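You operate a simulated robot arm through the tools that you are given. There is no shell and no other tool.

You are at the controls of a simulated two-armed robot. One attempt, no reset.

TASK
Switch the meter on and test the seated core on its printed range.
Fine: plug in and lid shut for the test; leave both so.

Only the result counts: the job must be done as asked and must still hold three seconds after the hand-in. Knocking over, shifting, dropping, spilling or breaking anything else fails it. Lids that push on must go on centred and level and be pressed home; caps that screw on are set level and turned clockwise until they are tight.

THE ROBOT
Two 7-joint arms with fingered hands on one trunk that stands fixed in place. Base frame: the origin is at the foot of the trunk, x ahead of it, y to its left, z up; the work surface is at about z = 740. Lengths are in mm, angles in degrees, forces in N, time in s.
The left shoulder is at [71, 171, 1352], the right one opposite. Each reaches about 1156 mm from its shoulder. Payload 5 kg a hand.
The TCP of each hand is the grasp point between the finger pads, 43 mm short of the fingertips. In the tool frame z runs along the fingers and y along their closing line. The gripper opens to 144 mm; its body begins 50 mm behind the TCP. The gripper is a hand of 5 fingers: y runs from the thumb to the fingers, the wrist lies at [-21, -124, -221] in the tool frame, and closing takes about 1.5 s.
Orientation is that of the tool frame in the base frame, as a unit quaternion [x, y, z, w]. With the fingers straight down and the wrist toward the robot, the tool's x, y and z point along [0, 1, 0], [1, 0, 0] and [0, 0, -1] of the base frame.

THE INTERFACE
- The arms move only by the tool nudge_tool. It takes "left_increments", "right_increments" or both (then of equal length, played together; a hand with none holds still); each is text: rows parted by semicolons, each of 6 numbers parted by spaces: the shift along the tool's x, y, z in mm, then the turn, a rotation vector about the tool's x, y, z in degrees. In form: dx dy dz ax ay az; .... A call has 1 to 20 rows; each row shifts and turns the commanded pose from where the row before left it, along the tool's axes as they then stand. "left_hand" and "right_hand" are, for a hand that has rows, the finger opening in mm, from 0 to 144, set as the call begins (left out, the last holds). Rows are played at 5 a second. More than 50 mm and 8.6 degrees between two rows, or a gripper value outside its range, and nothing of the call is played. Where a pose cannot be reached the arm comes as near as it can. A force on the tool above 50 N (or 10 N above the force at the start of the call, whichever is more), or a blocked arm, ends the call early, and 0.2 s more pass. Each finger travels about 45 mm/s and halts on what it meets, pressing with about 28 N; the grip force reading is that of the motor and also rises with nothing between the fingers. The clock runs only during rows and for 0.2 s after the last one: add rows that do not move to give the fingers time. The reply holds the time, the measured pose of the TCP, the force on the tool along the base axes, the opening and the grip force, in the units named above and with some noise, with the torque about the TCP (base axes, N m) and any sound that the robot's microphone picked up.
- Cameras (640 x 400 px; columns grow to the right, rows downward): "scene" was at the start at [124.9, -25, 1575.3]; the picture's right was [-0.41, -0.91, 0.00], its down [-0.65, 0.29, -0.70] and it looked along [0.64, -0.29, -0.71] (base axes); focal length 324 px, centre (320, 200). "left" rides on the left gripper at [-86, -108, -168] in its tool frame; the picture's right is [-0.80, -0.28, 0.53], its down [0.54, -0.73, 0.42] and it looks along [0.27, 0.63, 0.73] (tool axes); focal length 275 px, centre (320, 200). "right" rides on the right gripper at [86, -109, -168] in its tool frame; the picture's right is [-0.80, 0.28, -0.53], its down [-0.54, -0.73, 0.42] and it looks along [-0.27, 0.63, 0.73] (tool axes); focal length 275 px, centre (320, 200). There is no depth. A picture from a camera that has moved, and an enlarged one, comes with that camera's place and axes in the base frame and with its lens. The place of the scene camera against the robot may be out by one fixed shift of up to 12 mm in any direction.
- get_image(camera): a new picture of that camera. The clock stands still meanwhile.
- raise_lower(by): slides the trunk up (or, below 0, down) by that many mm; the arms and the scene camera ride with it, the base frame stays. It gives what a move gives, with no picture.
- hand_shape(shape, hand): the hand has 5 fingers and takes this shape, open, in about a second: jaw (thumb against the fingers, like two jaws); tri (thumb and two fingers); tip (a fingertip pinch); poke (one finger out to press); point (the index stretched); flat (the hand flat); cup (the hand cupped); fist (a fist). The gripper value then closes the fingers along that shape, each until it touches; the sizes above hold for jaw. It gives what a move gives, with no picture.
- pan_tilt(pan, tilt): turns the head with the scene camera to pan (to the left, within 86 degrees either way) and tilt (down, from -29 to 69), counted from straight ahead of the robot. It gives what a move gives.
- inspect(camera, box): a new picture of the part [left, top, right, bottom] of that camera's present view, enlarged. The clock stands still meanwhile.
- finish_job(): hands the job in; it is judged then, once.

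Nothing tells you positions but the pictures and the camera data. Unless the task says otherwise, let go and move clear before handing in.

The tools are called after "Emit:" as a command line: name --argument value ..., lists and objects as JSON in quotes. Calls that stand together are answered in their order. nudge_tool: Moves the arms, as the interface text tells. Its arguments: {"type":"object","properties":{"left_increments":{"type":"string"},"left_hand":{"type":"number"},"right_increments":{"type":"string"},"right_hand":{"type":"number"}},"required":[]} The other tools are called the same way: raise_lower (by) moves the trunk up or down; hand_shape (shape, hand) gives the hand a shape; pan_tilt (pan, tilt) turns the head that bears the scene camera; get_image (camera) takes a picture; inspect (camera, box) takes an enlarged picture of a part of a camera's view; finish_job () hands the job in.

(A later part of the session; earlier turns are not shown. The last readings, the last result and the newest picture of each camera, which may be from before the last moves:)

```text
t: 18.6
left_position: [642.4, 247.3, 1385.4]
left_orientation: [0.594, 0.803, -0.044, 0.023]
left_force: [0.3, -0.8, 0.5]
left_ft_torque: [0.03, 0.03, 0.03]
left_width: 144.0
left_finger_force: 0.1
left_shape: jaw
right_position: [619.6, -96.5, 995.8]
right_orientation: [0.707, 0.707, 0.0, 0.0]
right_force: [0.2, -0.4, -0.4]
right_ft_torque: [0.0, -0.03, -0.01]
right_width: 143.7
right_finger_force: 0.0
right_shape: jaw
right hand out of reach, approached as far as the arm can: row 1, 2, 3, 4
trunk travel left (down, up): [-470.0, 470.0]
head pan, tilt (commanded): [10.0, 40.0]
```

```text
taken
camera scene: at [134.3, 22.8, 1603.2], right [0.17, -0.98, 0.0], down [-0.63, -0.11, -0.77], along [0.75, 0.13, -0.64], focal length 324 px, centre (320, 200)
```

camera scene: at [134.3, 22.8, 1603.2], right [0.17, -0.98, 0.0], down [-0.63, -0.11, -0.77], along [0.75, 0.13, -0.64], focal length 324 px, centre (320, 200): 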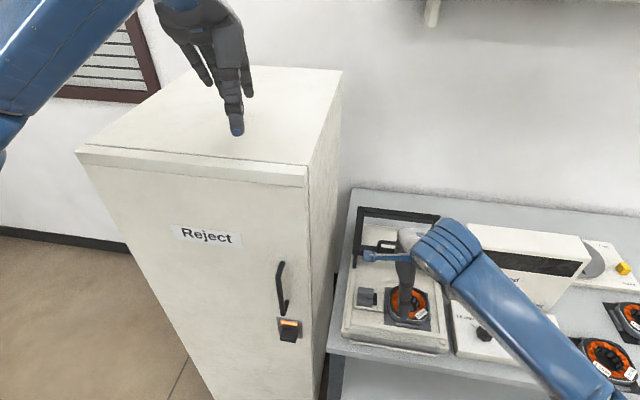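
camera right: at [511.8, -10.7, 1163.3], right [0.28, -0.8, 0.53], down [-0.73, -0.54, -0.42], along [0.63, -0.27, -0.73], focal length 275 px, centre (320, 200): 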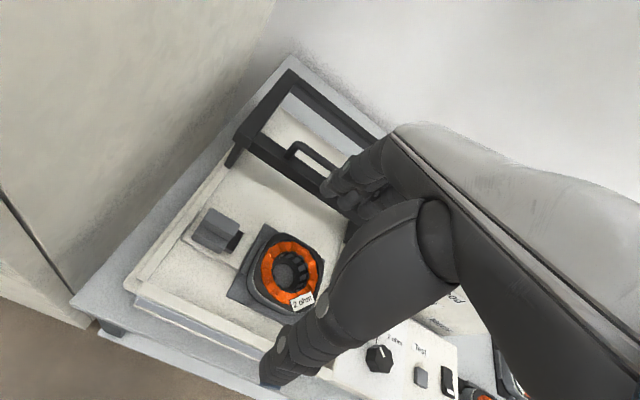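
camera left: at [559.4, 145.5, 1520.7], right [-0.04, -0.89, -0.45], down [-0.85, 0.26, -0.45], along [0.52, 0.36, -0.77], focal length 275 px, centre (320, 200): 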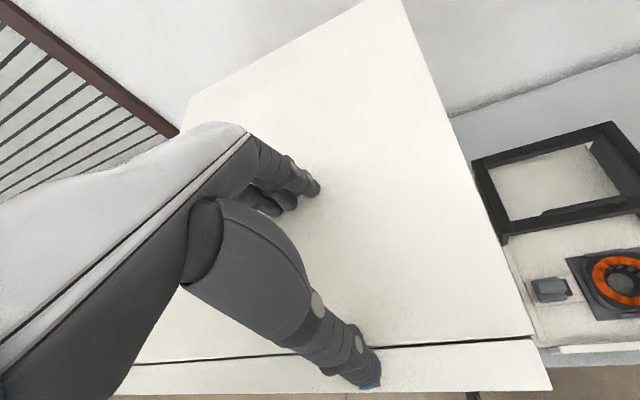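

Emit:
inspect --camera "right" --box '[130, 180, 340, 330]'

Emit:
inspect --camera "right" --box '[190, 60, 400, 230]'

Emit:
inspect --camera "right" --box '[350, 310, 500, 400]'

```text
2.67 times, centred on (235, 255) of right
camera zoom: at [511.8, -10.7, 1163.3], right [0.28, -0.8, 0.53], down [-0.73, -0.54, -0.42], along [0.63, -0.27, -0.73], focal length 734 px, centre (547, 53)
```

zoom: 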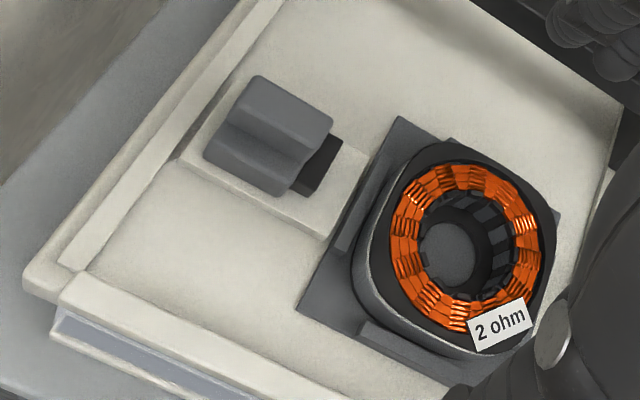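

```text
2.35 times, centred on (295, 145) of right
camera zoom: at [511.8, -10.7, 1163.3], right [0.28, -0.8, 0.53], down [-0.73, -0.54, -0.42], along [0.63, -0.27, -0.73], focal length 648 px, centre (379, 329)
```

zoom: 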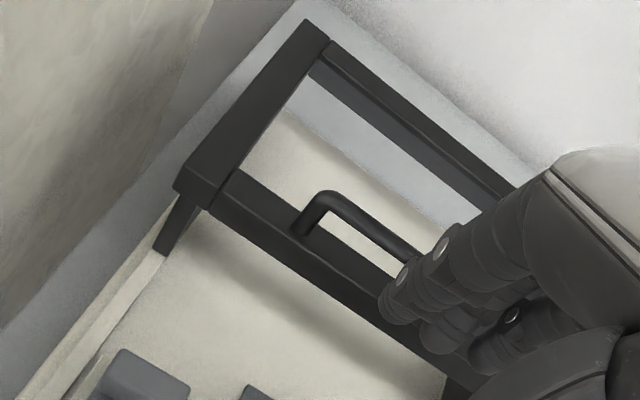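

```text
4.27 times, centred on (425, 355) of right
camera zoom: at [511.8, -10.7, 1163.3], right [0.28, -0.8, 0.53], down [-0.73, -0.54, -0.42], along [0.63, -0.27, -0.73], focal length 1174 px, centre (-128, -461)
```

zoom: 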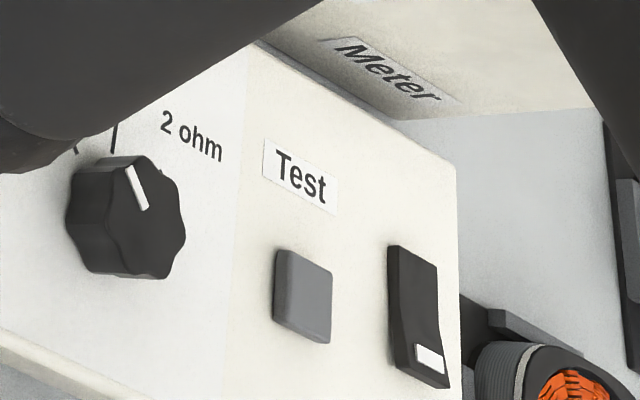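

The plug's fin is at about (676, −20, 832), running along y, and its tip is about 20 mm from the nest. I'll try the fingertip-pinch shape on the right hand and look at where its tips are.

Emit:
hand_shape --shape "tip" --hand "right"

Emit:
get_image --camera "right"

Emit:
pan_tilt --pan -8 --tilt 45

Emit:
get_image --camera "scene"

```text
t: 19.5
left_position: [643.4, 249.9, 1385.6]
left_orientation: [0.595, 0.802, -0.045, 0.024]
left_force: [0.1, -0.5, 0.7]
left_ft_torque: [0.0, -0.01, -0.02]
left_width: 143.9
left_finger_force: 0.1
left_shape: jaw
right_position: [619.1, -95.9, 994.0]
right_orientation: [0.708, 0.706, 0.0, -0.001]
right_force: [-0.7, 0.2, 0.0]
right_ft_torque: [0.02, 0.0, 0.01]
right_width: 144.0
right_finger_force: 0.1
right_shape: tip
trunk travel left (down, up): [-470.0, 470.0]
head pan, tilt (commanded): [10.0, 40.0]
```

```text
taken
camera right: at [512.0, -10.3, 1163.3], right [0.28, -0.8, 0.53], down [-0.73, -0.54, -0.42], along [0.63, -0.27, -0.73], focal length 275 px, centre (320, 200)
```

right: 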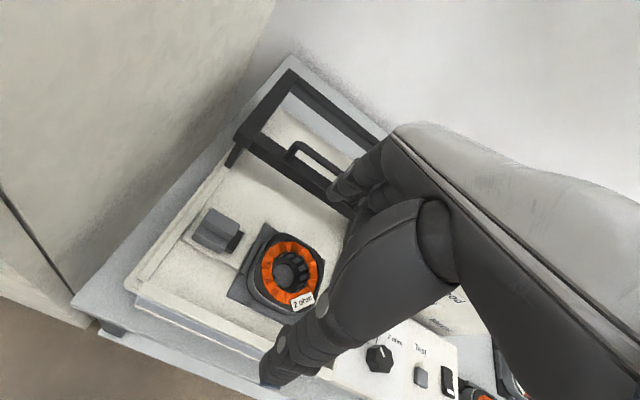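

```text
t: 20.3
left_position: [643.1, 248.5, 1383.9]
left_orientation: [0.595, 0.802, -0.045, 0.024]
left_force: [0.6, -0.4, 0.4]
left_ft_torque: [-0.01, 0.03, -0.01]
left_width: 144.0
left_finger_force: 0.1
left_shape: jaw
right_position: [619.5, -96.8, 995.1]
right_orientation: [0.708, 0.707, 0.001, 0.0]
right_force: [0.7, 0.1, 0.3]
right_ft_torque: [0.02, 0.06, -0.01]
right_width: 143.7
right_finger_force: 0.0
right_shape: tip
trunk travel left (down, up): [-470.0, 470.0]
head pan, tilt (commanded): [-8.0, 45.0]
```

```text
taken
camera scene: at [131.4, -2.8, 1595.9], right [-0.14, -0.99, 0.0], down [-0.7, 0.1, -0.71], along [0.7, -0.1, -0.71], focal length 324 px, centre (320, 200)
```

scene: 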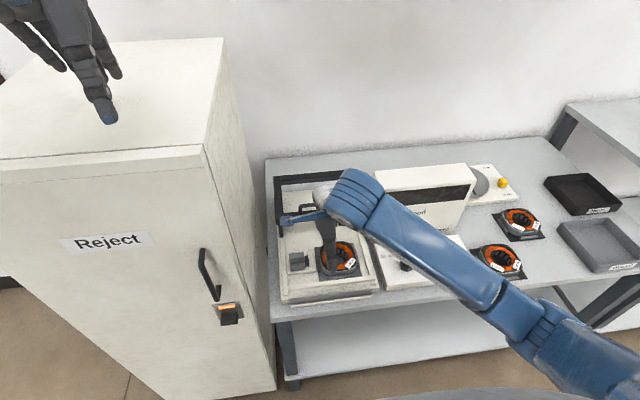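

Emit:
nudge_tool --right_increments "0 0 0 0 0 0; 0 0 0 0 0 0; 0 0 0 0 0 0; 0 0 0 0 0 0; 0 0 0 0 0 0; 0 0 0 0 0 0; 0 0 0 0 0 0; 0 0 0 0 0 0; 0 0 0 0 0 0" --right_hand 40

Emit:
get_image --camera "right"

Emit:
inspect --camera "scene" --box '[260, 160, 400, 310]'

```text
t: 22.3
left_position: [643.2, 248.9, 1384.2]
left_orientation: [0.595, 0.802, -0.044, 0.025]
left_force: [-0.4, 0.9, -0.8]
left_ft_torque: [0.01, -0.06, -0.02]
left_width: 143.8
left_finger_force: 0.1
left_shape: jaw
right_position: [618.8, -96.2, 995.7]
right_orientation: [0.707, 0.707, 0.0, -0.001]
right_force: [-0.2, -0.1, -0.2]
right_ft_torque: [0.02, 0.02, 0.01]
right_width: 41.2
right_finger_force: 0.1
right_shape: tip
trunk travel left (down, up): [-470.0, 470.0]
head pan, tilt (commanded): [-8.0, 45.0]
```

```text
taken
camera right: at [511.8, -10.4, 1163.4], right [0.28, -0.8, 0.53], down [-0.73, -0.54, -0.42], along [0.63, -0.27, -0.73], focal length 275 px, centre (320, 200)
```

right: 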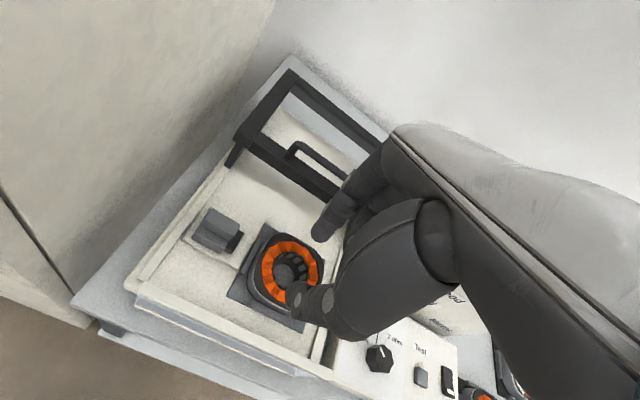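

```text
2.67 times, centred on (330, 235) of scene
camera zoom: at [131.4, -2.8, 1595.9], right [-0.14, -0.99, 0.0], down [-0.7, 0.1, -0.71], along [0.7, -0.1, -0.71], focal length 863 px, centre (293, 107)
```

zoom: 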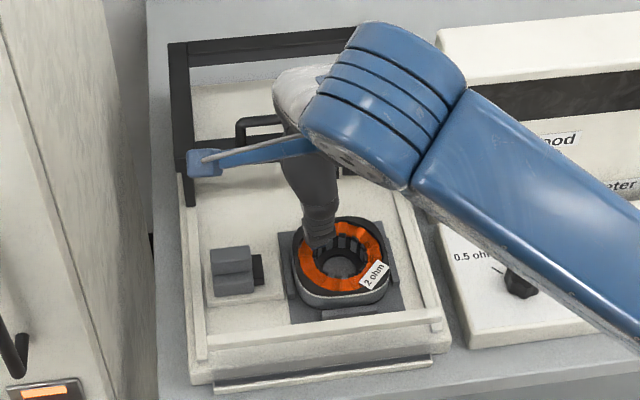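

Emit:
inspect --camera "right" --box '[260, 190, 400, 350]'

```text
2.50 times, centred on (330, 270) of right
camera zoom: at [511.8, -10.4, 1163.4], right [0.28, -0.8, 0.53], down [-0.73, -0.54, -0.42], along [0.63, -0.27, -0.73], focal length 688 px, centre (295, 25)
```

zoom: 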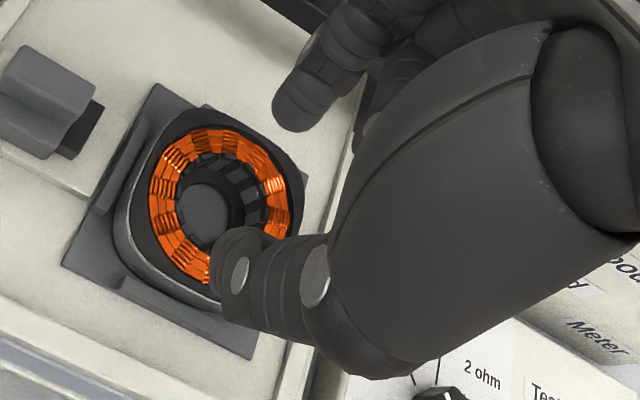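

In the tip pinch, the index and thumb tips end about 40 mm beyond the TCP. I move the hand above the plug's fin at (674, −21).

Emit:
nudge_tool --right_increments "19 14 8 0 0 0; 19 14 10 0 0 0; 19 14 15 0 0 0; 18.2 13.2 20 0 0 0; 0 0 10 0 0 0; 0 0 0 0 0 0; 0 0 0 0 0 0" --right_hand 46

Emit:
get_image --camera "right"

Emit:
inspect --camera "scene" --box '[230, 150, 390, 310]'

```text
t: 23.9
left_position: [643.0, 248.1, 1384.4]
left_orientation: [0.594, 0.803, -0.045, 0.024]
left_force: [0.0, 0.3, -0.5]
left_ft_torque: [0.02, 0.02, 0.01]
left_width: 143.9
left_finger_force: 0.1
left_shape: jaw
right_position: [677.1, -21.0, 931.4]
right_orientation: [0.708, 0.706, 0.0, -0.001]
right_force: [0.9, 0.3, -0.4]
right_ft_torque: [-0.03, 0.01, 0.03]
right_width: 45.5
right_finger_force: 0.1
right_shape: tip
trunk travel left (down, up): [-470.0, 470.0]
head pan, tilt (commanded): [-8.0, 45.0]
```

```text
taken
camera right: at [568.8, 64.8, 1099.7], right [0.28, -0.8, 0.53], down [-0.73, -0.54, -0.42], along [0.63, -0.27, -0.73], focal length 275 px, centre (320, 200)
```

right: 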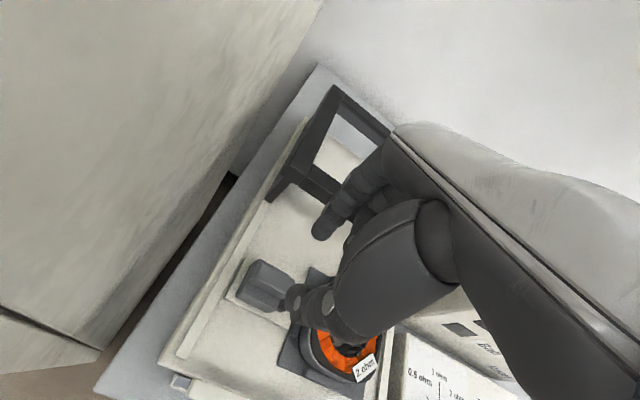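

```text
2.50 times, centred on (310, 230) of scene
camera zoom: at [131.8, -2.2, 1595.9], right [-0.14, -0.99, 0.0], down [-0.7, 0.1, -0.71], along [0.7, -0.1, -0.71], focal length 809 px, centre (345, 125)
```

zoom: 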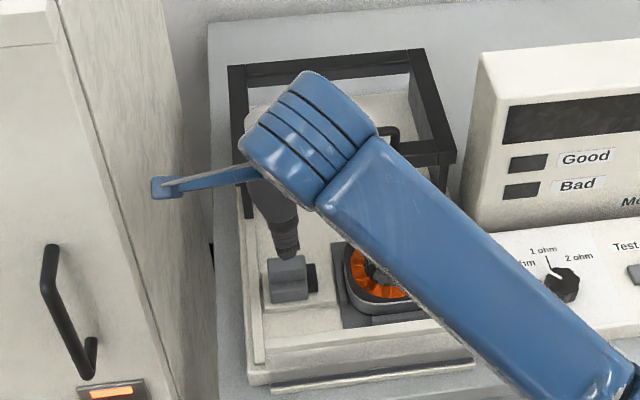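

Clear of the cabinet. I descend so the fingertips straddle the fin, checking on the way.

Emit:
nudge_tool --right_increments "0 -3 20 0 0 0; 0 0 20 0 0 0; 0 0 15 0 0 0; 0 0 0 0 0 0; 0 0 0 0 0 0"

Emit:
inspect --camera "right" --box '[190, 190, 400, 380]'

Emit:
inspect --camera "scene" --box '[270, 200, 350, 280]'

```text
t: 25.1
left_position: [642.8, 247.9, 1385.2]
left_orientation: [0.595, 0.802, -0.044, 0.024]
left_force: [0.5, 1.0, -0.3]
left_ft_torque: [0.0, 0.03, -0.05]
left_width: 143.9
left_finger_force: 0.0
left_shape: jaw
right_position: [672.8, -20.8, 875.1]
right_orientation: [0.708, 0.706, 0.0, -0.001]
right_force: [-0.1, 0.6, 0.6]
right_ft_torque: [-0.02, 0.0, -0.01]
right_width: 45.4
right_finger_force: 0.1
right_shape: tip
trunk travel left (down, up): [-470.0, 470.0]
head pan, tilt (commanded): [-8.0, 45.0]
```

```text
2.11 times, centred on (295, 285) of right
camera zoom: at [565.1, 64.7, 1043.8], right [0.28, -0.8, 0.53], down [-0.73, -0.54, -0.42], along [0.63, -0.27, -0.73], focal length 580 px, centre (373, 21)
```

zoom: 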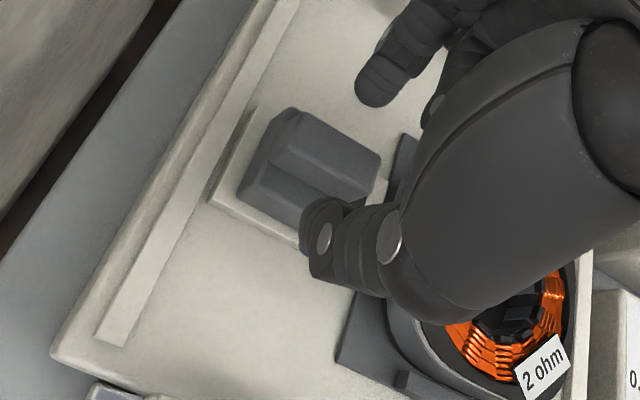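

```text
5.00 times, centred on (310, 240) of scene
camera zoom: at [131.5, -2.7, 1595.9], right [-0.14, -0.99, 0.0], down [-0.7, 0.1, -0.71], along [0.7, -0.1, -0.71], focal length 1618 px, centre (370, 0)
```

zoom: 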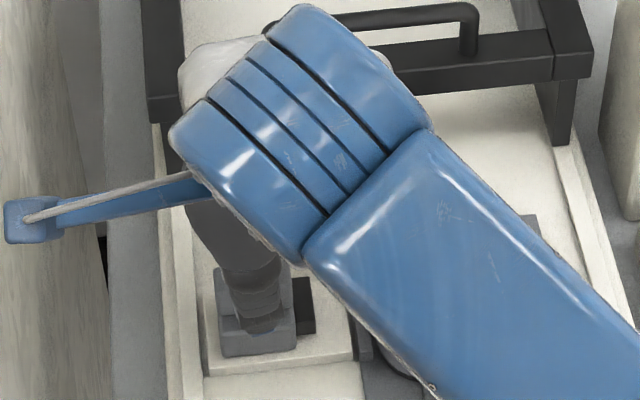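

Emit:
nudge_tool --right_increments "4 0 0 0 0 0; 0 0 6 0 0 0; 0 0 6 0 0 0; 0 0 3 0 0 0; 0 0 0 0 0 0"

Emit:
inspect --camera "right" --box '[190, 190, 400, 380]'

Emit:
inspect --camera "scene" --box '[270, 200, 350, 280]'

```text
t: 26.3
left_position: [643.8, 246.9, 1384.8]
left_orientation: [0.595, 0.802, -0.045, 0.024]
left_force: [0.2, -0.7, -1.0]
left_ft_torque: [0.02, 0.03, -0.02]
left_width: 143.9
left_finger_force: 0.1
left_shape: jaw
right_position: [672.2, -17.0, 861.3]
right_orientation: [0.708, 0.706, 0.001, 0.0]
right_force: [0.1, 0.7, -0.2]
right_ft_torque: [0.02, -0.01, 0.03]
right_width: 45.3
right_finger_force: 0.0
right_shape: tip
trunk travel left (down, up): [-470.0, 470.0]
head pan, tilt (commanded): [-8.0, 45.0]
```

```text
2.11 times, centred on (295, 285) of right
camera zoom: at [564.8, 68.8, 1029.2], right [0.28, -0.8, 0.53], down [-0.73, -0.54, -0.42], along [0.63, -0.27, -0.73], focal length 580 px, centre (373, 21)
```

zoom: 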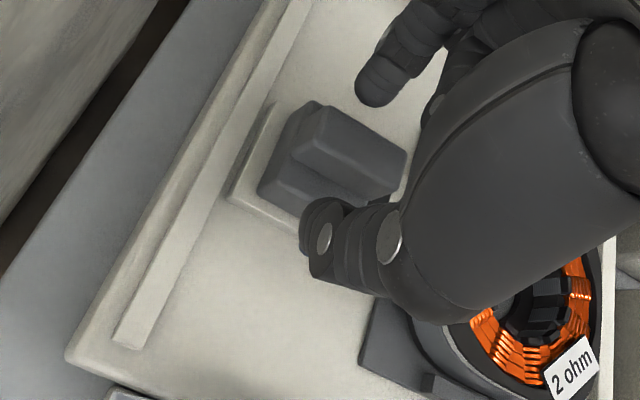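

```text
5.00 times, centred on (310, 240) of scene
camera zoom: at [131.4, -3.0, 1595.9], right [-0.14, -0.99, 0.0], down [-0.7, 0.1, -0.71], along [0.7, -0.1, -0.71], focal length 1618 px, centre (370, 0)
```

zoom: 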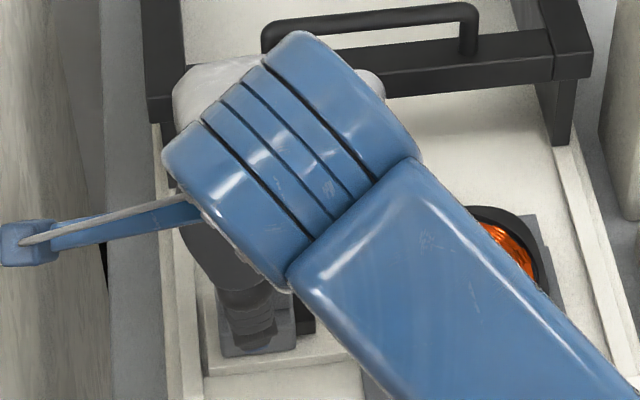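

The fin now lies between index and thumb. I close the pinch on it.

Emit:
nudge_tool --right_increments "0 0 0 0 0 0; 0 0 0 0 0 0; 0 0 0 0 0 0; 0 0 0 0 0 0; 0 0 0 0 0 0; 0 0 0 0 0 0" --right_hand 8

Emit:
inspect --camera "right" --box '[190, 190, 400, 380]'

```text
t: 27.7
left_position: [642.1, 247.6, 1384.6]
left_orientation: [0.595, 0.802, -0.045, 0.024]
left_force: [0.0, -0.6, 0.2]
left_ft_torque: [-0.03, 0.04, 0.03]
left_width: 143.8
left_finger_force: 0.1
left_shape: jaw
right_position: [672.4, -17.0, 861.1]
right_orientation: [0.708, 0.707, 0.001, -0.001]
right_force: [3.4, -0.1, -0.5]
right_ft_torque: [0.01, -0.17, -0.03]
right_width: 13.2
right_finger_force: 28.2
right_shape: tip
trunk travel left (down, up): [-470.0, 470.0]
head pan, tilt (commanded): [-8.0, 45.0]
```

```text
2.11 times, centred on (295, 285) of right
camera zoom: at [565.1, 68.8, 1029.1], right [0.28, -0.8, 0.53], down [-0.73, -0.54, -0.42], along [0.63, -0.27, -0.73], focal length 580 px, centre (373, 21)
```

zoom: 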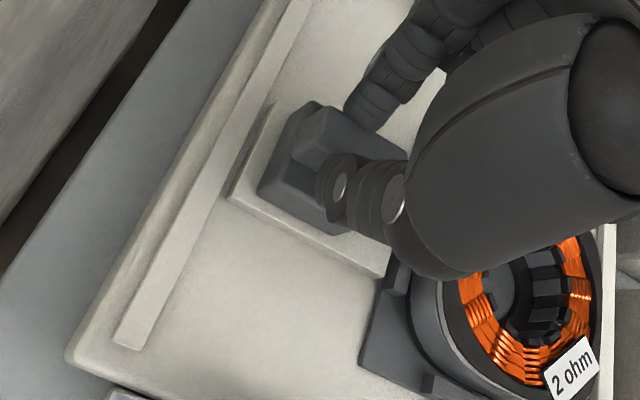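

The pinch holds the fin. Now I slide the plug toward the core (−y) in small steps, watching the force.

Emit:
nudge_tool --right_increments "-3 0 0 0 0 0; -3 0 0 0 0 0; -3 0 0 0 0 0; -3 0 0 0 0 0; -3 0 0 0 0 0; 0 0 0 0 0 0"

Emit:
inspect --camera "right" --box '[190, 190, 400, 380]'

```text
t: 29.1
left_position: [643.3, 249.4, 1384.3]
left_orientation: [0.594, 0.803, -0.045, 0.024]
left_force: [0.6, 0.1, 0.5]
left_ft_torque: [0.01, 0.01, -0.02]
left_width: 144.1
left_finger_force: 0.0
left_shape: jaw
right_position: [673.2, -31.2, 860.2]
right_orientation: [0.708, 0.706, -0.001, -0.002]
right_force: [3.1, 1.6, -3.1]
right_ft_torque: [0.05, -0.18, -0.03]
right_width: 13.0
right_finger_force: 27.8
right_shape: tip
trunk travel left (down, up): [-470.0, 470.0]
head pan, tilt (commanded): [-8.0, 45.0]
```

```text
2.11 times, centred on (295, 285) of right
camera zoom: at [565.1, 54.6, 1029.3], right [0.28, -0.8, 0.53], down [-0.73, -0.54, -0.42], along [0.63, -0.27, -0.73], focal length 580 px, centre (373, 21)
```

zoom: 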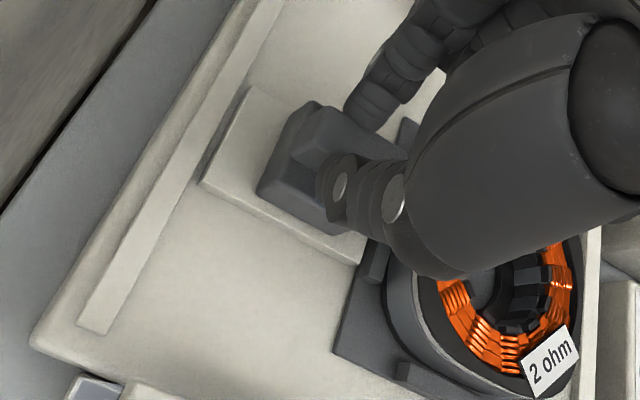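

The plug slides with the hand. I continue until it stops.

Emit:
nudge_tool --right_increments "-2 0 0 0 0 0; -2 0 0 0 0 0; -2 0 0 0 0 0; -2 0 0 0 0 0; 0 0 0 0 0 0"

Emit:
inspect --camera "right" --box '[190, 190, 400, 380]'

```text
t: 30.3
left_position: [642.6, 248.1, 1385.1]
left_orientation: [0.595, 0.802, -0.045, 0.024]
left_force: [-0.7, -0.3, 0.6]
left_ft_torque: [0.01, -0.01, -0.02]
left_width: 143.8
left_finger_force: 0.0
left_shape: jaw
right_position: [672.1, -40.1, 859.9]
right_orientation: [0.708, 0.706, 0.0, -0.001]
right_force: [0.9, 1.0, -3.0]
right_ft_torque: [0.06, -0.1, -0.03]
right_width: 13.2
right_finger_force: 27.8
right_shape: tip
trunk travel left (down, up): [-470.0, 470.0]
head pan, tilt (commanded): [-8.0, 45.0]
```

```text
2.11 times, centred on (295, 285) of right
camera zoom: at [565.2, 45.9, 1029.2], right [0.28, -0.8, 0.53], down [-0.73, -0.54, -0.42], along [0.63, -0.27, -0.73], focal length 580 px, centre (373, 21)
```

zoom: 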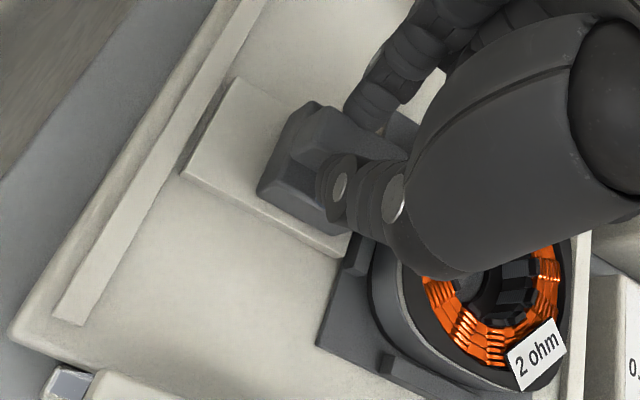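

Emit:
nudge_tool --right_increments "-2 0 0 0 0 0; -2 0 0 0 0 0; -2 0 0 0 0 0; 0 0 0 0 0 0"

Emit:
inspect --camera "right" --box '[190, 190, 400, 380]'

```text
t: 31.3
left_position: [642.6, 248.1, 1385.7]
left_orientation: [0.595, 0.802, -0.045, 0.024]
left_force: [-0.7, 0.2, 0.4]
left_ft_torque: [-0.04, 0.0, -0.01]
left_width: 144.1
left_finger_force: 0.2
left_shape: jaw
right_position: [673.4, -47.1, 861.3]
right_orientation: [0.708, 0.706, 0.001, -0.001]
right_force: [-0.6, 1.8, -1.1]
right_ft_torque: [0.01, -0.04, 0.02]
right_width: 12.9
right_finger_force: 27.6
right_shape: tip
trunk travel left (down, up): [-470.0, 470.0]
head pan, tilt (commanded): [-8.0, 45.0]
```

```text
2.11 times, centred on (295, 285) of right
camera zoom: at [565.2, 39.4, 1029.1], right [0.28, -0.8, 0.53], down [-0.73, -0.54, -0.42], along [0.63, -0.27, -0.73], focal length 580 px, centre (373, 21)
```

zoom: 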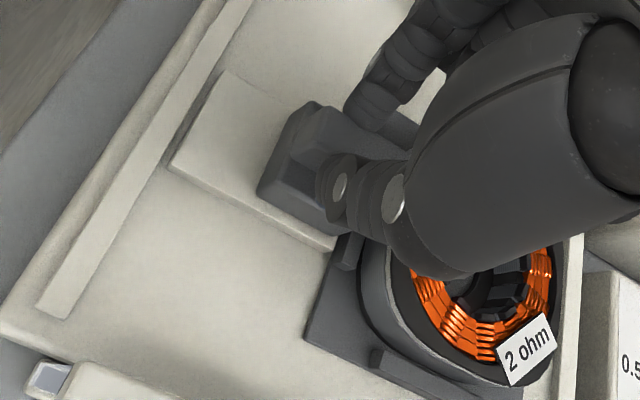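

Emit:
nudge_tool --right_increments "-2 0 0 0 0 0; -2 0 0 0 0 0; -2 0 0 0 0 0; 0 0 0 0 0 0"

Emit:
inspect --camera "right" --box '[190, 190, 400, 380]'

Emit:
inspect --camera "scene" --box '[270, 200, 390, 300]'

```text
t: 32.3
left_position: [644.1, 248.4, 1384.8]
left_orientation: [0.595, 0.802, -0.046, 0.024]
left_force: [-0.4, 0.4, -0.2]
left_ft_torque: [0.03, -0.01, 0.0]
left_width: 144.1
left_finger_force: 0.1
left_shape: jaw
right_position: [673.0, -51.3, 860.5]
right_orientation: [0.707, 0.707, 0.0, -0.002]
right_force: [2.7, 4.0, -3.4]
right_ft_torque: [0.13, -0.1, -0.01]
right_width: 13.4
right_finger_force: 27.6
right_shape: tip
trunk travel left (down, up): [-470.0, 470.0]
head pan, tilt (commanded): [-8.0, 45.0]
```

```text
2.11 times, centred on (295, 285) of right
camera zoom: at [565.1, 34.2, 1029.3], right [0.28, -0.8, 0.53], down [-0.73, -0.54, -0.42], along [0.63, -0.27, -0.73], focal length 580 px, centre (373, 21)
```

zoom: 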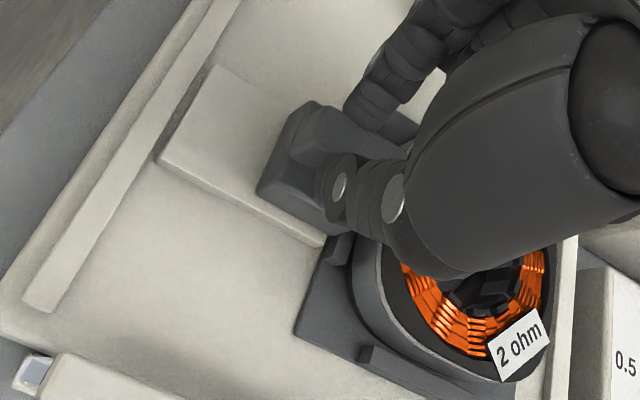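

```text
4.00 times, centred on (330, 250) of scene
camera zoom: at [132.1, -2.3, 1595.8], right [-0.14, -0.99, 0.0], down [-0.7, 0.1, -0.71], along [0.7, -0.1, -0.71], focal length 1295 px, centre (280, 0)
```

zoom: 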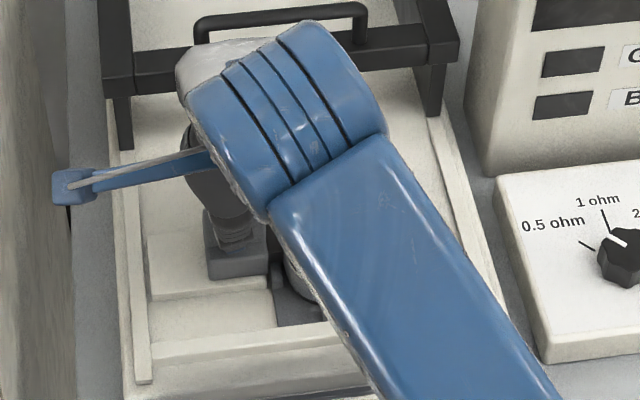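

Emit:
nudge_tool --right_increments "-1.5 0 0 0 0 0; -1.5 0 0 0 0 0; 0 0 0 0 0 0"

Emit:
inspect --camera "right" --box '[190, 190, 400, 380]'

```text
t: 33.1
left_position: [644.8, 248.4, 1384.3]
left_orientation: [0.594, 0.803, -0.045, 0.025]
left_force: [0.5, 0.4, 0.2]
left_ft_torque: [0.01, 0.0, 0.0]
left_width: 143.8
left_finger_force: 0.0
left_shape: jaw
right_position: [672.9, -53.6, 860.9]
right_orientation: [0.707, 0.707, -0.001, -0.001]
right_force: [1.7, 7.8, -7.6]
right_ft_torque: [0.2, -0.07, 0.02]
right_width: 13.3
right_finger_force: 28.2
right_shape: tip
trunk travel left (down, up): [-470.0, 470.0]
head pan, tilt (commanded): [-8.0, 45.0]
```

```text
2.11 times, centred on (295, 285) of right
camera zoom: at [565.3, 31.6, 1029.5], right [0.28, -0.8, 0.53], down [-0.73, -0.54, -0.42], along [0.63, -0.27, -0.73], focal length 580 px, centre (373, 21)
```

zoom: 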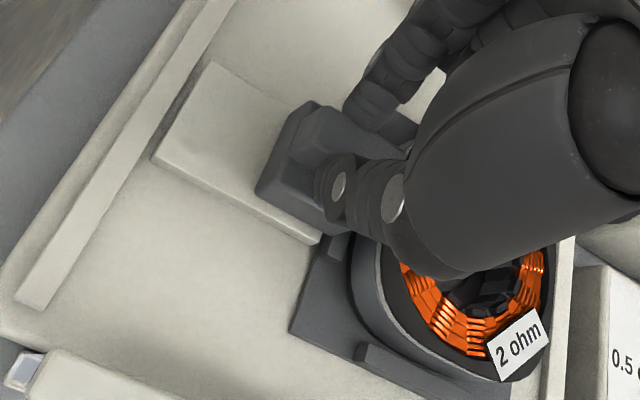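

Emit:
nudge_tool --right_increments "-1.5 0 0 0 0 0; -1.5 0 0 0 0 0; 0 0 0 0 0 0"

Emit:
inspect --camera "right" --box '[190, 190, 400, 380]'

```text
t: 33.9
left_position: [643.1, 249.6, 1384.4]
left_orientation: [0.594, 0.803, -0.046, 0.023]
left_force: [0.1, 0.5, 0.9]
left_ft_torque: [-0.01, 0.02, 0.01]
left_width: 144.1
left_finger_force: 0.1
left_shape: jaw
right_position: [672.7, -55.8, 859.9]
right_orientation: [0.708, 0.707, -0.001, -0.001]
right_force: [2.0, 15.7, -5.8]
right_ft_torque: [0.43, -0.18, 0.12]
right_width: 13.1
right_finger_force: 28.3
right_shape: tip
trunk travel left (down, up): [-470.0, 470.0]
head pan, tilt (commanded): [-8.0, 45.0]
```

```text
2.11 times, centred on (295, 285) of right
camera zoom: at [565.2, 29.9, 1029.5], right [0.28, -0.8, 0.53], down [-0.73, -0.54, -0.42], along [0.63, -0.27, -0.73], focal length 580 px, centre (373, 21)
```

zoom: 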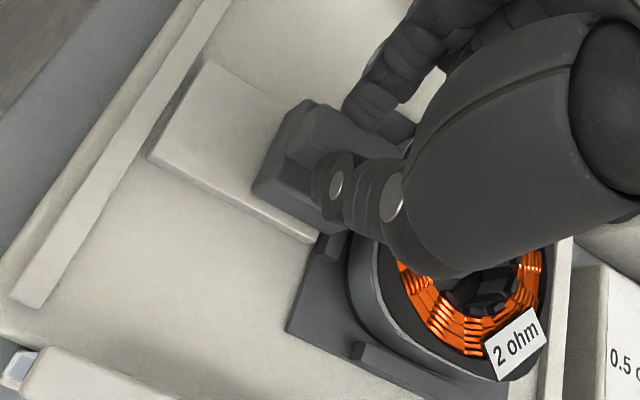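

The plug met a firm stop (about 16 N). I release the pinch, lift off and look at the plug from above.

Emit:
nudge_tool --right_increments "1 0 0 0 0 0; 0 0 0 0 0 0; 0 0 0 0 0 0; 0 0 0 0 0 0; 0 0 -15 0 0 0; 0 0 -25 0 0 0; 0 0 -30 0 0 0; 0 0 -30 0 0 0; -20 -30 -20 0 0 0; -20 -30 -20 0 0 0; 0 0 0 0 0 0" --right_hand 50

Emit:
get_image --camera "right"

Emit:
inspect --camera "scene" --box '[270, 200, 390, 300]'

```text
t: 36.3
left_position: [644.8, 248.4, 1384.0]
left_orientation: [0.594, 0.803, -0.045, 0.023]
left_force: [0.2, 0.4, 0.2]
left_ft_torque: [-0.04, 0.07, 0.01]
left_width: 144.0
left_finger_force: 0.0
left_shape: jaw
right_position: [609.9, -98.4, 1002.5]
right_orientation: [0.708, 0.706, 0.0, 0.0]
right_force: [1.0, -0.1, -0.3]
right_ft_torque: [0.02, 0.0, 0.03]
right_width: 49.8
right_finger_force: 0.1
right_shape: tip
trunk travel left (down, up): [-470.0, 470.0]
head pan, tilt (commanded): [-8.0, 45.0]
```

```text
taken
camera right: at [503.5, -12.2, 1169.9], right [0.28, -0.8, 0.53], down [-0.73, -0.54, -0.42], along [0.63, -0.27, -0.73], focal length 275 px, centre (320, 200)
```

right: 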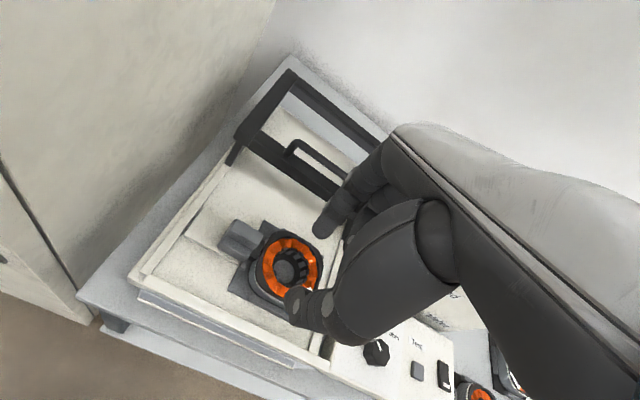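

```text
4.00 times, centred on (330, 250) of scene
camera zoom: at [132.7, -1.9, 1595.8], right [-0.14, -0.99, 0.0], down [-0.7, 0.1, -0.71], along [0.7, -0.1, -0.71], focal length 1295 px, centre (280, 0)
```

zoom: 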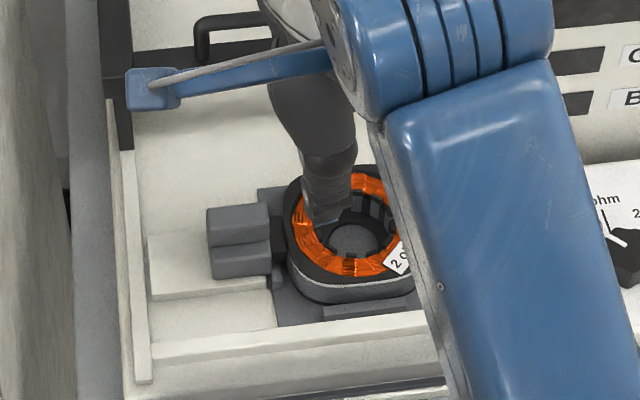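

Emit:
inspect --camera "right" --box '[190, 190, 350, 310]'

Emit:
inspect --camera "scene" --box '[305, 240, 355, 285]'

```text
3.33 times, centred on (270, 250) of right
camera zoom: at [503.5, -12.2, 1169.9], right [0.28, -0.8, 0.53], down [-0.73, -0.54, -0.42], along [0.63, -0.27, -0.73], focal length 918 px, centre (487, 33)
```

zoom: 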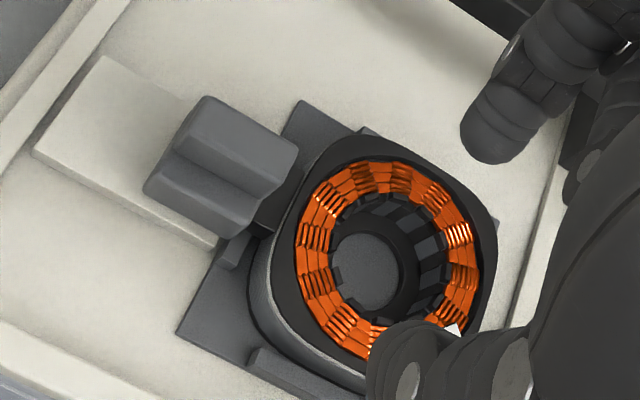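

```text
8.89 times, centred on (330, 262) of scene
camera zoom: at [132.7, -1.9, 1595.8], right [-0.14, -0.99, 0.0], down [-0.7, 0.1, -0.71], along [0.7, -0.1, -0.71], focal length 2877 px, centre (231, -356)
```

zoom: 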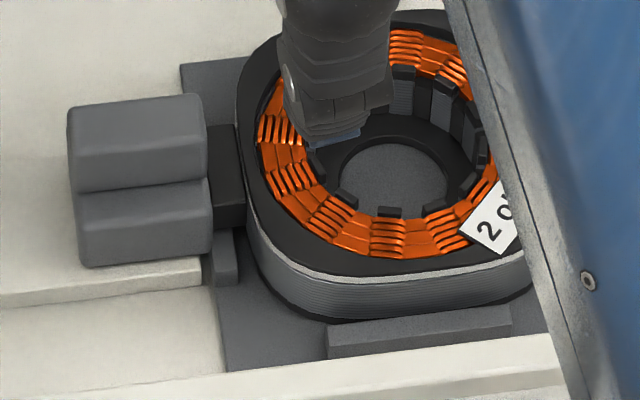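

The plug's black tip now sits against the core. Next the lid: its handle bar is near (801, −104, 899). I switch to the jaw shape and move above the handle.

Emit:
hand_shape --shape "jaw" --hand "right"

Emit:
nudge_tool --right_increments "0 30 0 0 0 0; 0 40 0 0 0 0; -2 40 0 0 0 0; -2 40 0 0 0 0; -2 41 0 0 0 0; 0 0 0 0 0 0; 0 0 0 0 0 0; 0 0 0 0 0 0" --right_hand 56

Emit:
get_image --camera "right"

Emit:
inspect --camera "scene" --box '[230, 130, 430, 310]'

```text
t: 37.2
left_position: [642.7, 247.5, 1384.8]
left_orientation: [0.595, 0.802, -0.045, 0.024]
left_force: [0.1, 0.4, 0.2]
left_ft_torque: [-0.01, -0.01, 0.0]
left_width: 143.8
left_finger_force: 0.1
left_shape: jaw
right_position: [610.3, -98.4, 1003.1]
right_orientation: [0.708, 0.706, 0.0, 0.0]
right_force: [-0.4, -0.1, 0.0]
right_ft_torque: [0.0, -0.01, -0.01]
right_width: 143.3
right_finger_force: 0.1
right_shape: jaw
trunk travel left (down, up): [-470.0, 470.0]
head pan, tilt (commanded): [-8.0, 45.0]
```

```text
t: 39.0
left_position: [644.2, 248.2, 1384.6]
left_orientation: [0.595, 0.802, -0.045, 0.025]
left_force: [0.7, -0.8, -0.7]
left_ft_torque: [0.03, 0.0, 0.0]
left_width: 143.9
left_finger_force: 0.1
left_shape: jaw
right_position: [804.8, -105.5, 1001.5]
right_orientation: [0.708, 0.706, 0.0, -0.001]
right_force: [1.1, 0.0, 0.1]
right_ft_torque: [0.0, 0.0, 0.0]
right_width: 56.3
right_finger_force: 0.1
right_shape: jaw
trunk travel left (down, up): [-470.0, 470.0]
head pan, tilt (commanded): [-8.0, 45.0]
```

```text
taken
camera right: at [697.2, -18.6, 1169.8], right [0.28, -0.8, 0.53], down [-0.73, -0.54, -0.42], along [0.63, -0.27, -0.73], focal length 275 px, centre (320, 200)
```

right: 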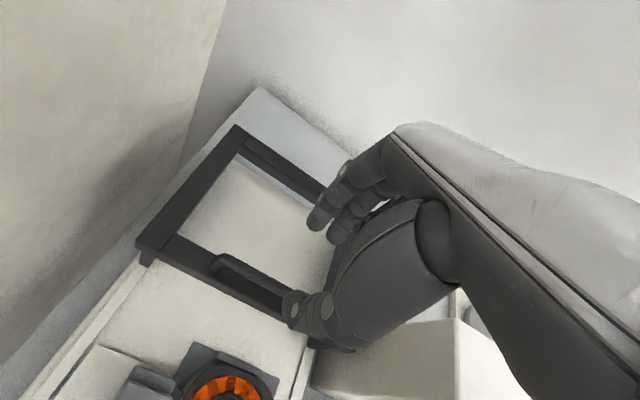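

```text
2.22 times, centred on (330, 220) of scene
camera zoom: at [132.1, -2.6, 1595.8], right [-0.14, -0.99, 0.0], down [-0.7, 0.1, -0.71], along [0.7, -0.1, -0.71], focal length 719 px, centre (298, 156)
```

zoom: 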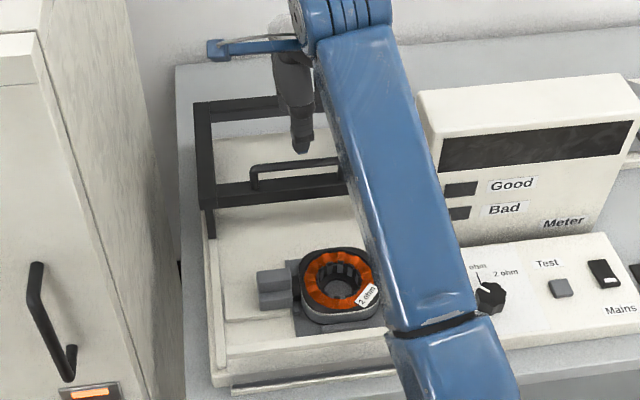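

Handle is right under the hand. I descend with the thumb in front of and the fingers behind the handle bar.

Emit:
nudge_tool --right_increments "0 -3 20 0 0 0; 0 0 20 0 0 0; 0 0 15 0 0 0; 0 0 10 0 0 0; 0 0 0 0 0 0"

Emit:
inspect --camera "right" --box '[190, 170, 400, 370]'

Emit:
inspect --camera "scene" --box '[270, 160, 370, 240]'

```text
t: 40.2
left_position: [643.4, 247.7, 1384.7]
left_orientation: [0.595, 0.802, -0.046, 0.024]
left_force: [1.1, 0.6, -0.1]
left_ft_torque: [-0.02, 0.01, 0.02]
left_width: 143.9
left_finger_force: 0.1
left_shape: jaw
right_position: [800.2, -103.4, 936.0]
right_orientation: [0.708, 0.707, 0.0, -0.001]
right_force: [0.2, 0.1, 0.5]
right_ft_torque: [-0.01, 0.02, 0.04]
right_width: 56.3
right_finger_force: 0.0
right_shape: jaw
trunk travel left (down, up): [-470.0, 470.0]
head pan, tilt (commanded): [-8.0, 45.0]
```

```text
2.00 times, centred on (295, 270) of right
camera zoom: at [692.7, -17.1, 1103.8], right [0.28, -0.8, 0.53], down [-0.73, -0.54, -0.42], along [0.63, -0.27, -0.73], focal length 551 px, centre (370, 60)
```

zoom: 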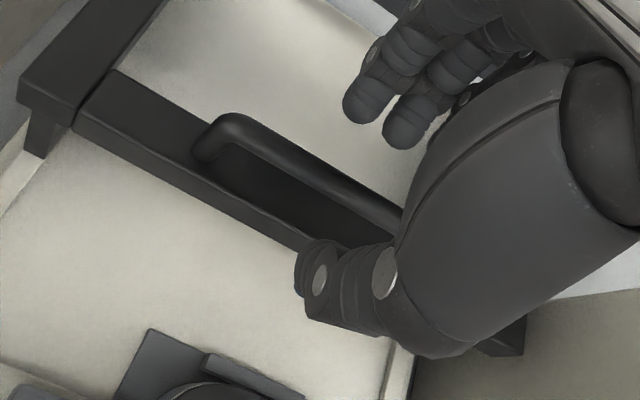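

```text
5.00 times, centred on (320, 200) of scene
camera zoom: at [131.5, -2.7, 1595.9], right [-0.14, -0.99, 0.0], down [-0.7, 0.1, -0.71], along [0.7, -0.1, -0.71], focal length 1618 px, centre (320, 200)
```

zoom: 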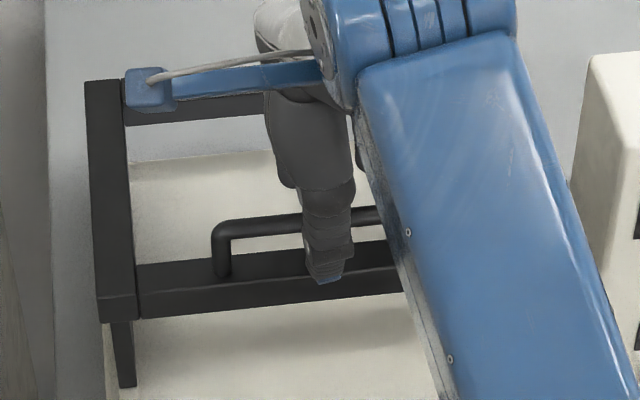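

Emit:
nudge_tool --right_increments "0 0 8 0 0 0; 0 0 8 0 0 0; 0 0 3 0 0 0; 0 0 0 0 0 0"

Emit:
inspect --camera "right" --box '[190, 170, 400, 370]'

```text
t: 41.2
left_position: [642.5, 248.6, 1386.0]
left_orientation: [0.595, 0.802, -0.045, 0.024]
left_force: [0.3, -0.1, 0.7]
left_ft_torque: [-0.01, -0.01, 0.0]
left_width: 143.9
left_finger_force: 0.0
left_shape: jaw
right_position: [801.9, -104.1, 917.9]
right_orientation: [0.708, 0.707, 0.001, 0.0]
right_force: [-0.2, -0.7, 0.4]
right_ft_torque: [0.03, 0.0, 0.0]
right_width: 56.3
right_finger_force: 0.0
right_shape: jaw
trunk travel left (down, up): [-470.0, 470.0]
head pan, tilt (commanded): [-8.0, 45.0]
```

```text
2.00 times, centred on (295, 270) of right
camera zoom: at [693.6, -17.3, 1085.4], right [0.28, -0.8, 0.53], down [-0.73, -0.54, -0.42], along [0.63, -0.27, -0.73], focal length 551 px, centre (370, 60)
```

zoom: 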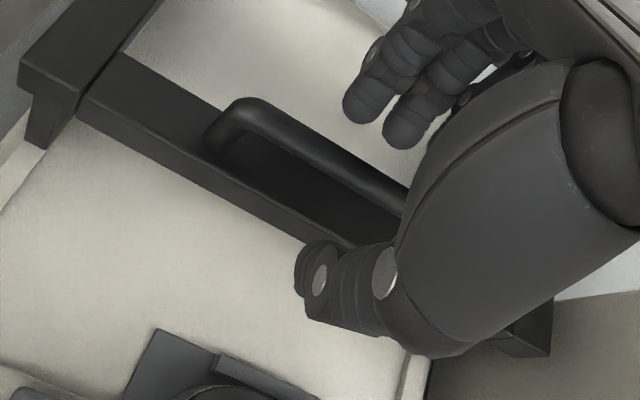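

I close on the handle bar.

Emit:
nudge_tool --right_increments "0 0 0 0 0 0; 0 0 0 0 0 0; 0 0 0 0 0 0; 0 0 0 0 0 0; 0 0 0 0 0 0; 0 0 0 0 0 0; 0 0 0 0 0 0" --right_hand 4

Emit:
inspect --camera "right" --box '[190, 170, 400, 370]'

```text
t: 42.8
left_position: [641.8, 247.6, 1386.1]
left_orientation: [0.594, 0.803, -0.044, 0.024]
left_force: [-0.6, 0.1, 0.3]
left_ft_torque: [-0.01, 0.04, -0.06]
left_width: 143.8
left_finger_force: 0.0
left_shape: jaw
right_position: [800.4, -102.9, 917.8]
right_orientation: [0.708, 0.706, 0.001, -0.001]
right_force: [-2.3, -0.6, 0.2]
right_ft_torque: [0.0, 0.03, 0.0]
right_width: 4.7
right_finger_force: 0.1
right_shape: jaw
trunk travel left (down, up): [-470.0, 470.0]
head pan, tilt (commanded): [-8.0, 45.0]
```

```text
2.00 times, centred on (295, 270) of right
camera zoom: at [693.2, -17.2, 1085.5], right [0.28, -0.8, 0.53], down [-0.73, -0.54, -0.42], along [0.63, -0.27, -0.73], focal length 551 px, centre (370, 60)
```

zoom: 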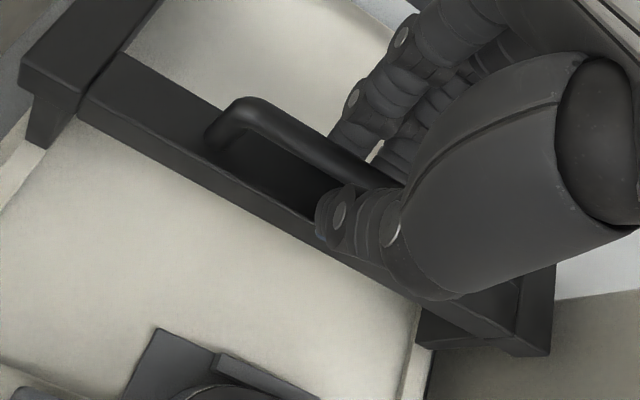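

Emit:
nudge_tool --right_increments "0 0 0 0 0 0; 0 0 0 0 0 0; 0 0 0 0 0 0; 0 0 0 0 0 0" --right_hand 0

Emit:
inspect --camera "right" --box '[280, 220, 400, 330]'

Emit:
inspect --camera "scene" --box '[290, 170, 350, 230]'

```text
t: 43.8
left_position: [642.5, 247.8, 1384.9]
left_orientation: [0.595, 0.802, -0.046, 0.025]
left_force: [0.1, -0.7, -0.5]
left_ft_torque: [-0.01, -0.03, -0.01]
left_width: 144.0
left_finger_force: 0.1
left_shape: jaw
right_position: [800.4, -103.0, 915.3]
right_orientation: [0.708, 0.706, 0.0, -0.001]
right_force: [-8.5, 1.3, -5.4]
right_ft_torque: [-0.11, 0.06, 0.15]
right_width: 0.1
right_finger_force: 27.7
right_shape: jaw
trunk travel left (down, up): [-470.0, 470.0]
head pan, tilt (commanded): [-8.0, 45.0]
```

```text
3.64 times, centred on (340, 275) of right
camera zoom: at [692.9, -17.2, 1084.9], right [0.28, -0.8, 0.53], down [-0.73, -0.54, -0.42], along [0.62, -0.27, -0.73], focal length 1001 px, centre (247, -73)
```

zoom: 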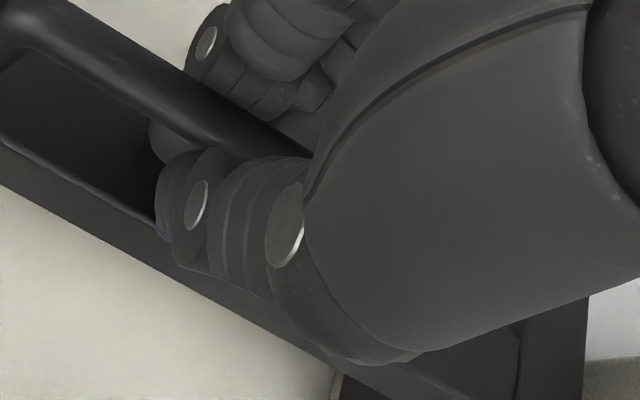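

```text
6.67 times, centred on (320, 200) of scene
camera zoom: at [131.0, -2.7, 1595.9], right [-0.14, -0.99, 0.0], down [-0.7, 0.1, -0.71], along [0.7, -0.1, -0.71], focal length 2158 px, centre (320, 200)
```

zoom: 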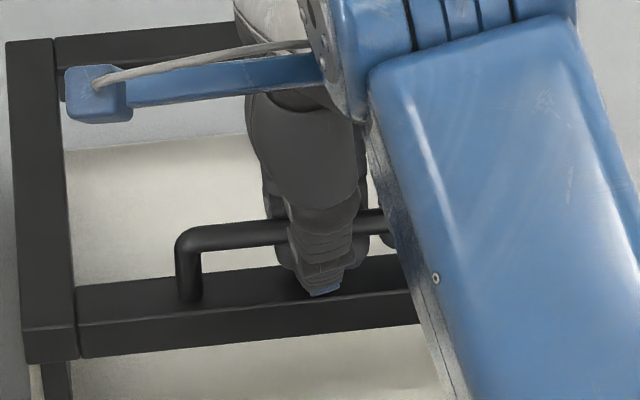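

The bar is enclosed between thumb and fingers. I pull gently toward the robot (−x) and watch the force and the lid.

Emit:
nudge_tool --right_increments "0 -2 0 0 0 0; 0 -3 0 0 0 0; 0 -3 0 0 0 0; 0 0 0 0 0 0"

Emit:
inspect --camera "scene" --box '[240, 150, 380, 250]'

```text
t: 44.8
left_position: [643.5, 247.9, 1384.0]
left_orientation: [0.595, 0.802, -0.045, 0.024]
left_force: [-0.2, 0.1, 0.9]
left_ft_torque: [-0.01, 0.06, -0.03]
left_width: 143.8
left_finger_force: 0.1
left_shape: jaw
right_position: [792.7, -103.8, 916.0]
right_orientation: [0.707, 0.707, 0.001, -0.002]
right_force: [-0.3, 2.0, -1.4]
right_ft_torque: [-0.06, 0.0, 0.12]
right_width: 0.0
right_finger_force: 28.1
right_shape: jaw
trunk travel left (down, up): [-470.0, 470.0]
head pan, tilt (commanded): [-8.0, 45.0]
```

```text
4.00 times, centred on (310, 200) of scene
camera zoom: at [132.0, -2.5, 1595.9], right [-0.14, -0.99, 0.0], down [-0.7, 0.1, -0.71], along [0.7, -0.1, -0.71], focal length 1295 px, centre (360, 200)
```

zoom: 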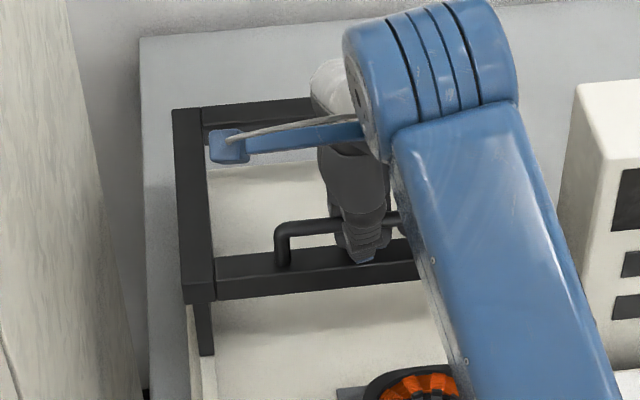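

Emit:
nudge_tool --right_increments "0 -3 0 0 0 0; 0 -3 0 0 0 0; 0 -3 0 0 0 0; 0 -3 0 0 0 0; 0 0 0 0 0 0"

Emit:
inspect --camera "scene" --box '[240, 150, 380, 250]'

```text
t: 46.0
left_position: [643.1, 248.2, 1385.1]
left_orientation: [0.595, 0.802, -0.045, 0.024]
left_force: [0.5, -0.2, -0.2]
left_ft_torque: [-0.03, 0.01, 0.0]
left_width: 144.0
left_finger_force: 0.0
left_shape: jaw
right_position: [780.9, -103.4, 916.1]
right_orientation: [0.708, 0.707, 0.0, -0.001]
right_force: [0.5, 0.7, -5.1]
right_ft_torque: [-0.06, -0.07, 0.08]
right_width: 0.0
right_finger_force: 27.7
right_shape: jaw
trunk travel left (down, up): [-470.0, 470.0]
head pan, tilt (commanded): [-8.0, 45.0]
```

```text
4.00 times, centred on (310, 200) of scene
camera zoom: at [132.2, -2.7, 1595.8], right [-0.14, -0.99, 0.0], down [-0.7, 0.1, -0.71], along [0.7, -0.1, -0.71], focal length 1295 px, centre (360, 200)
```

zoom: 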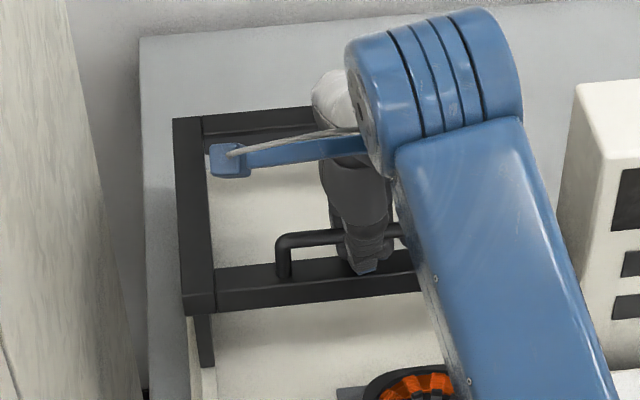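

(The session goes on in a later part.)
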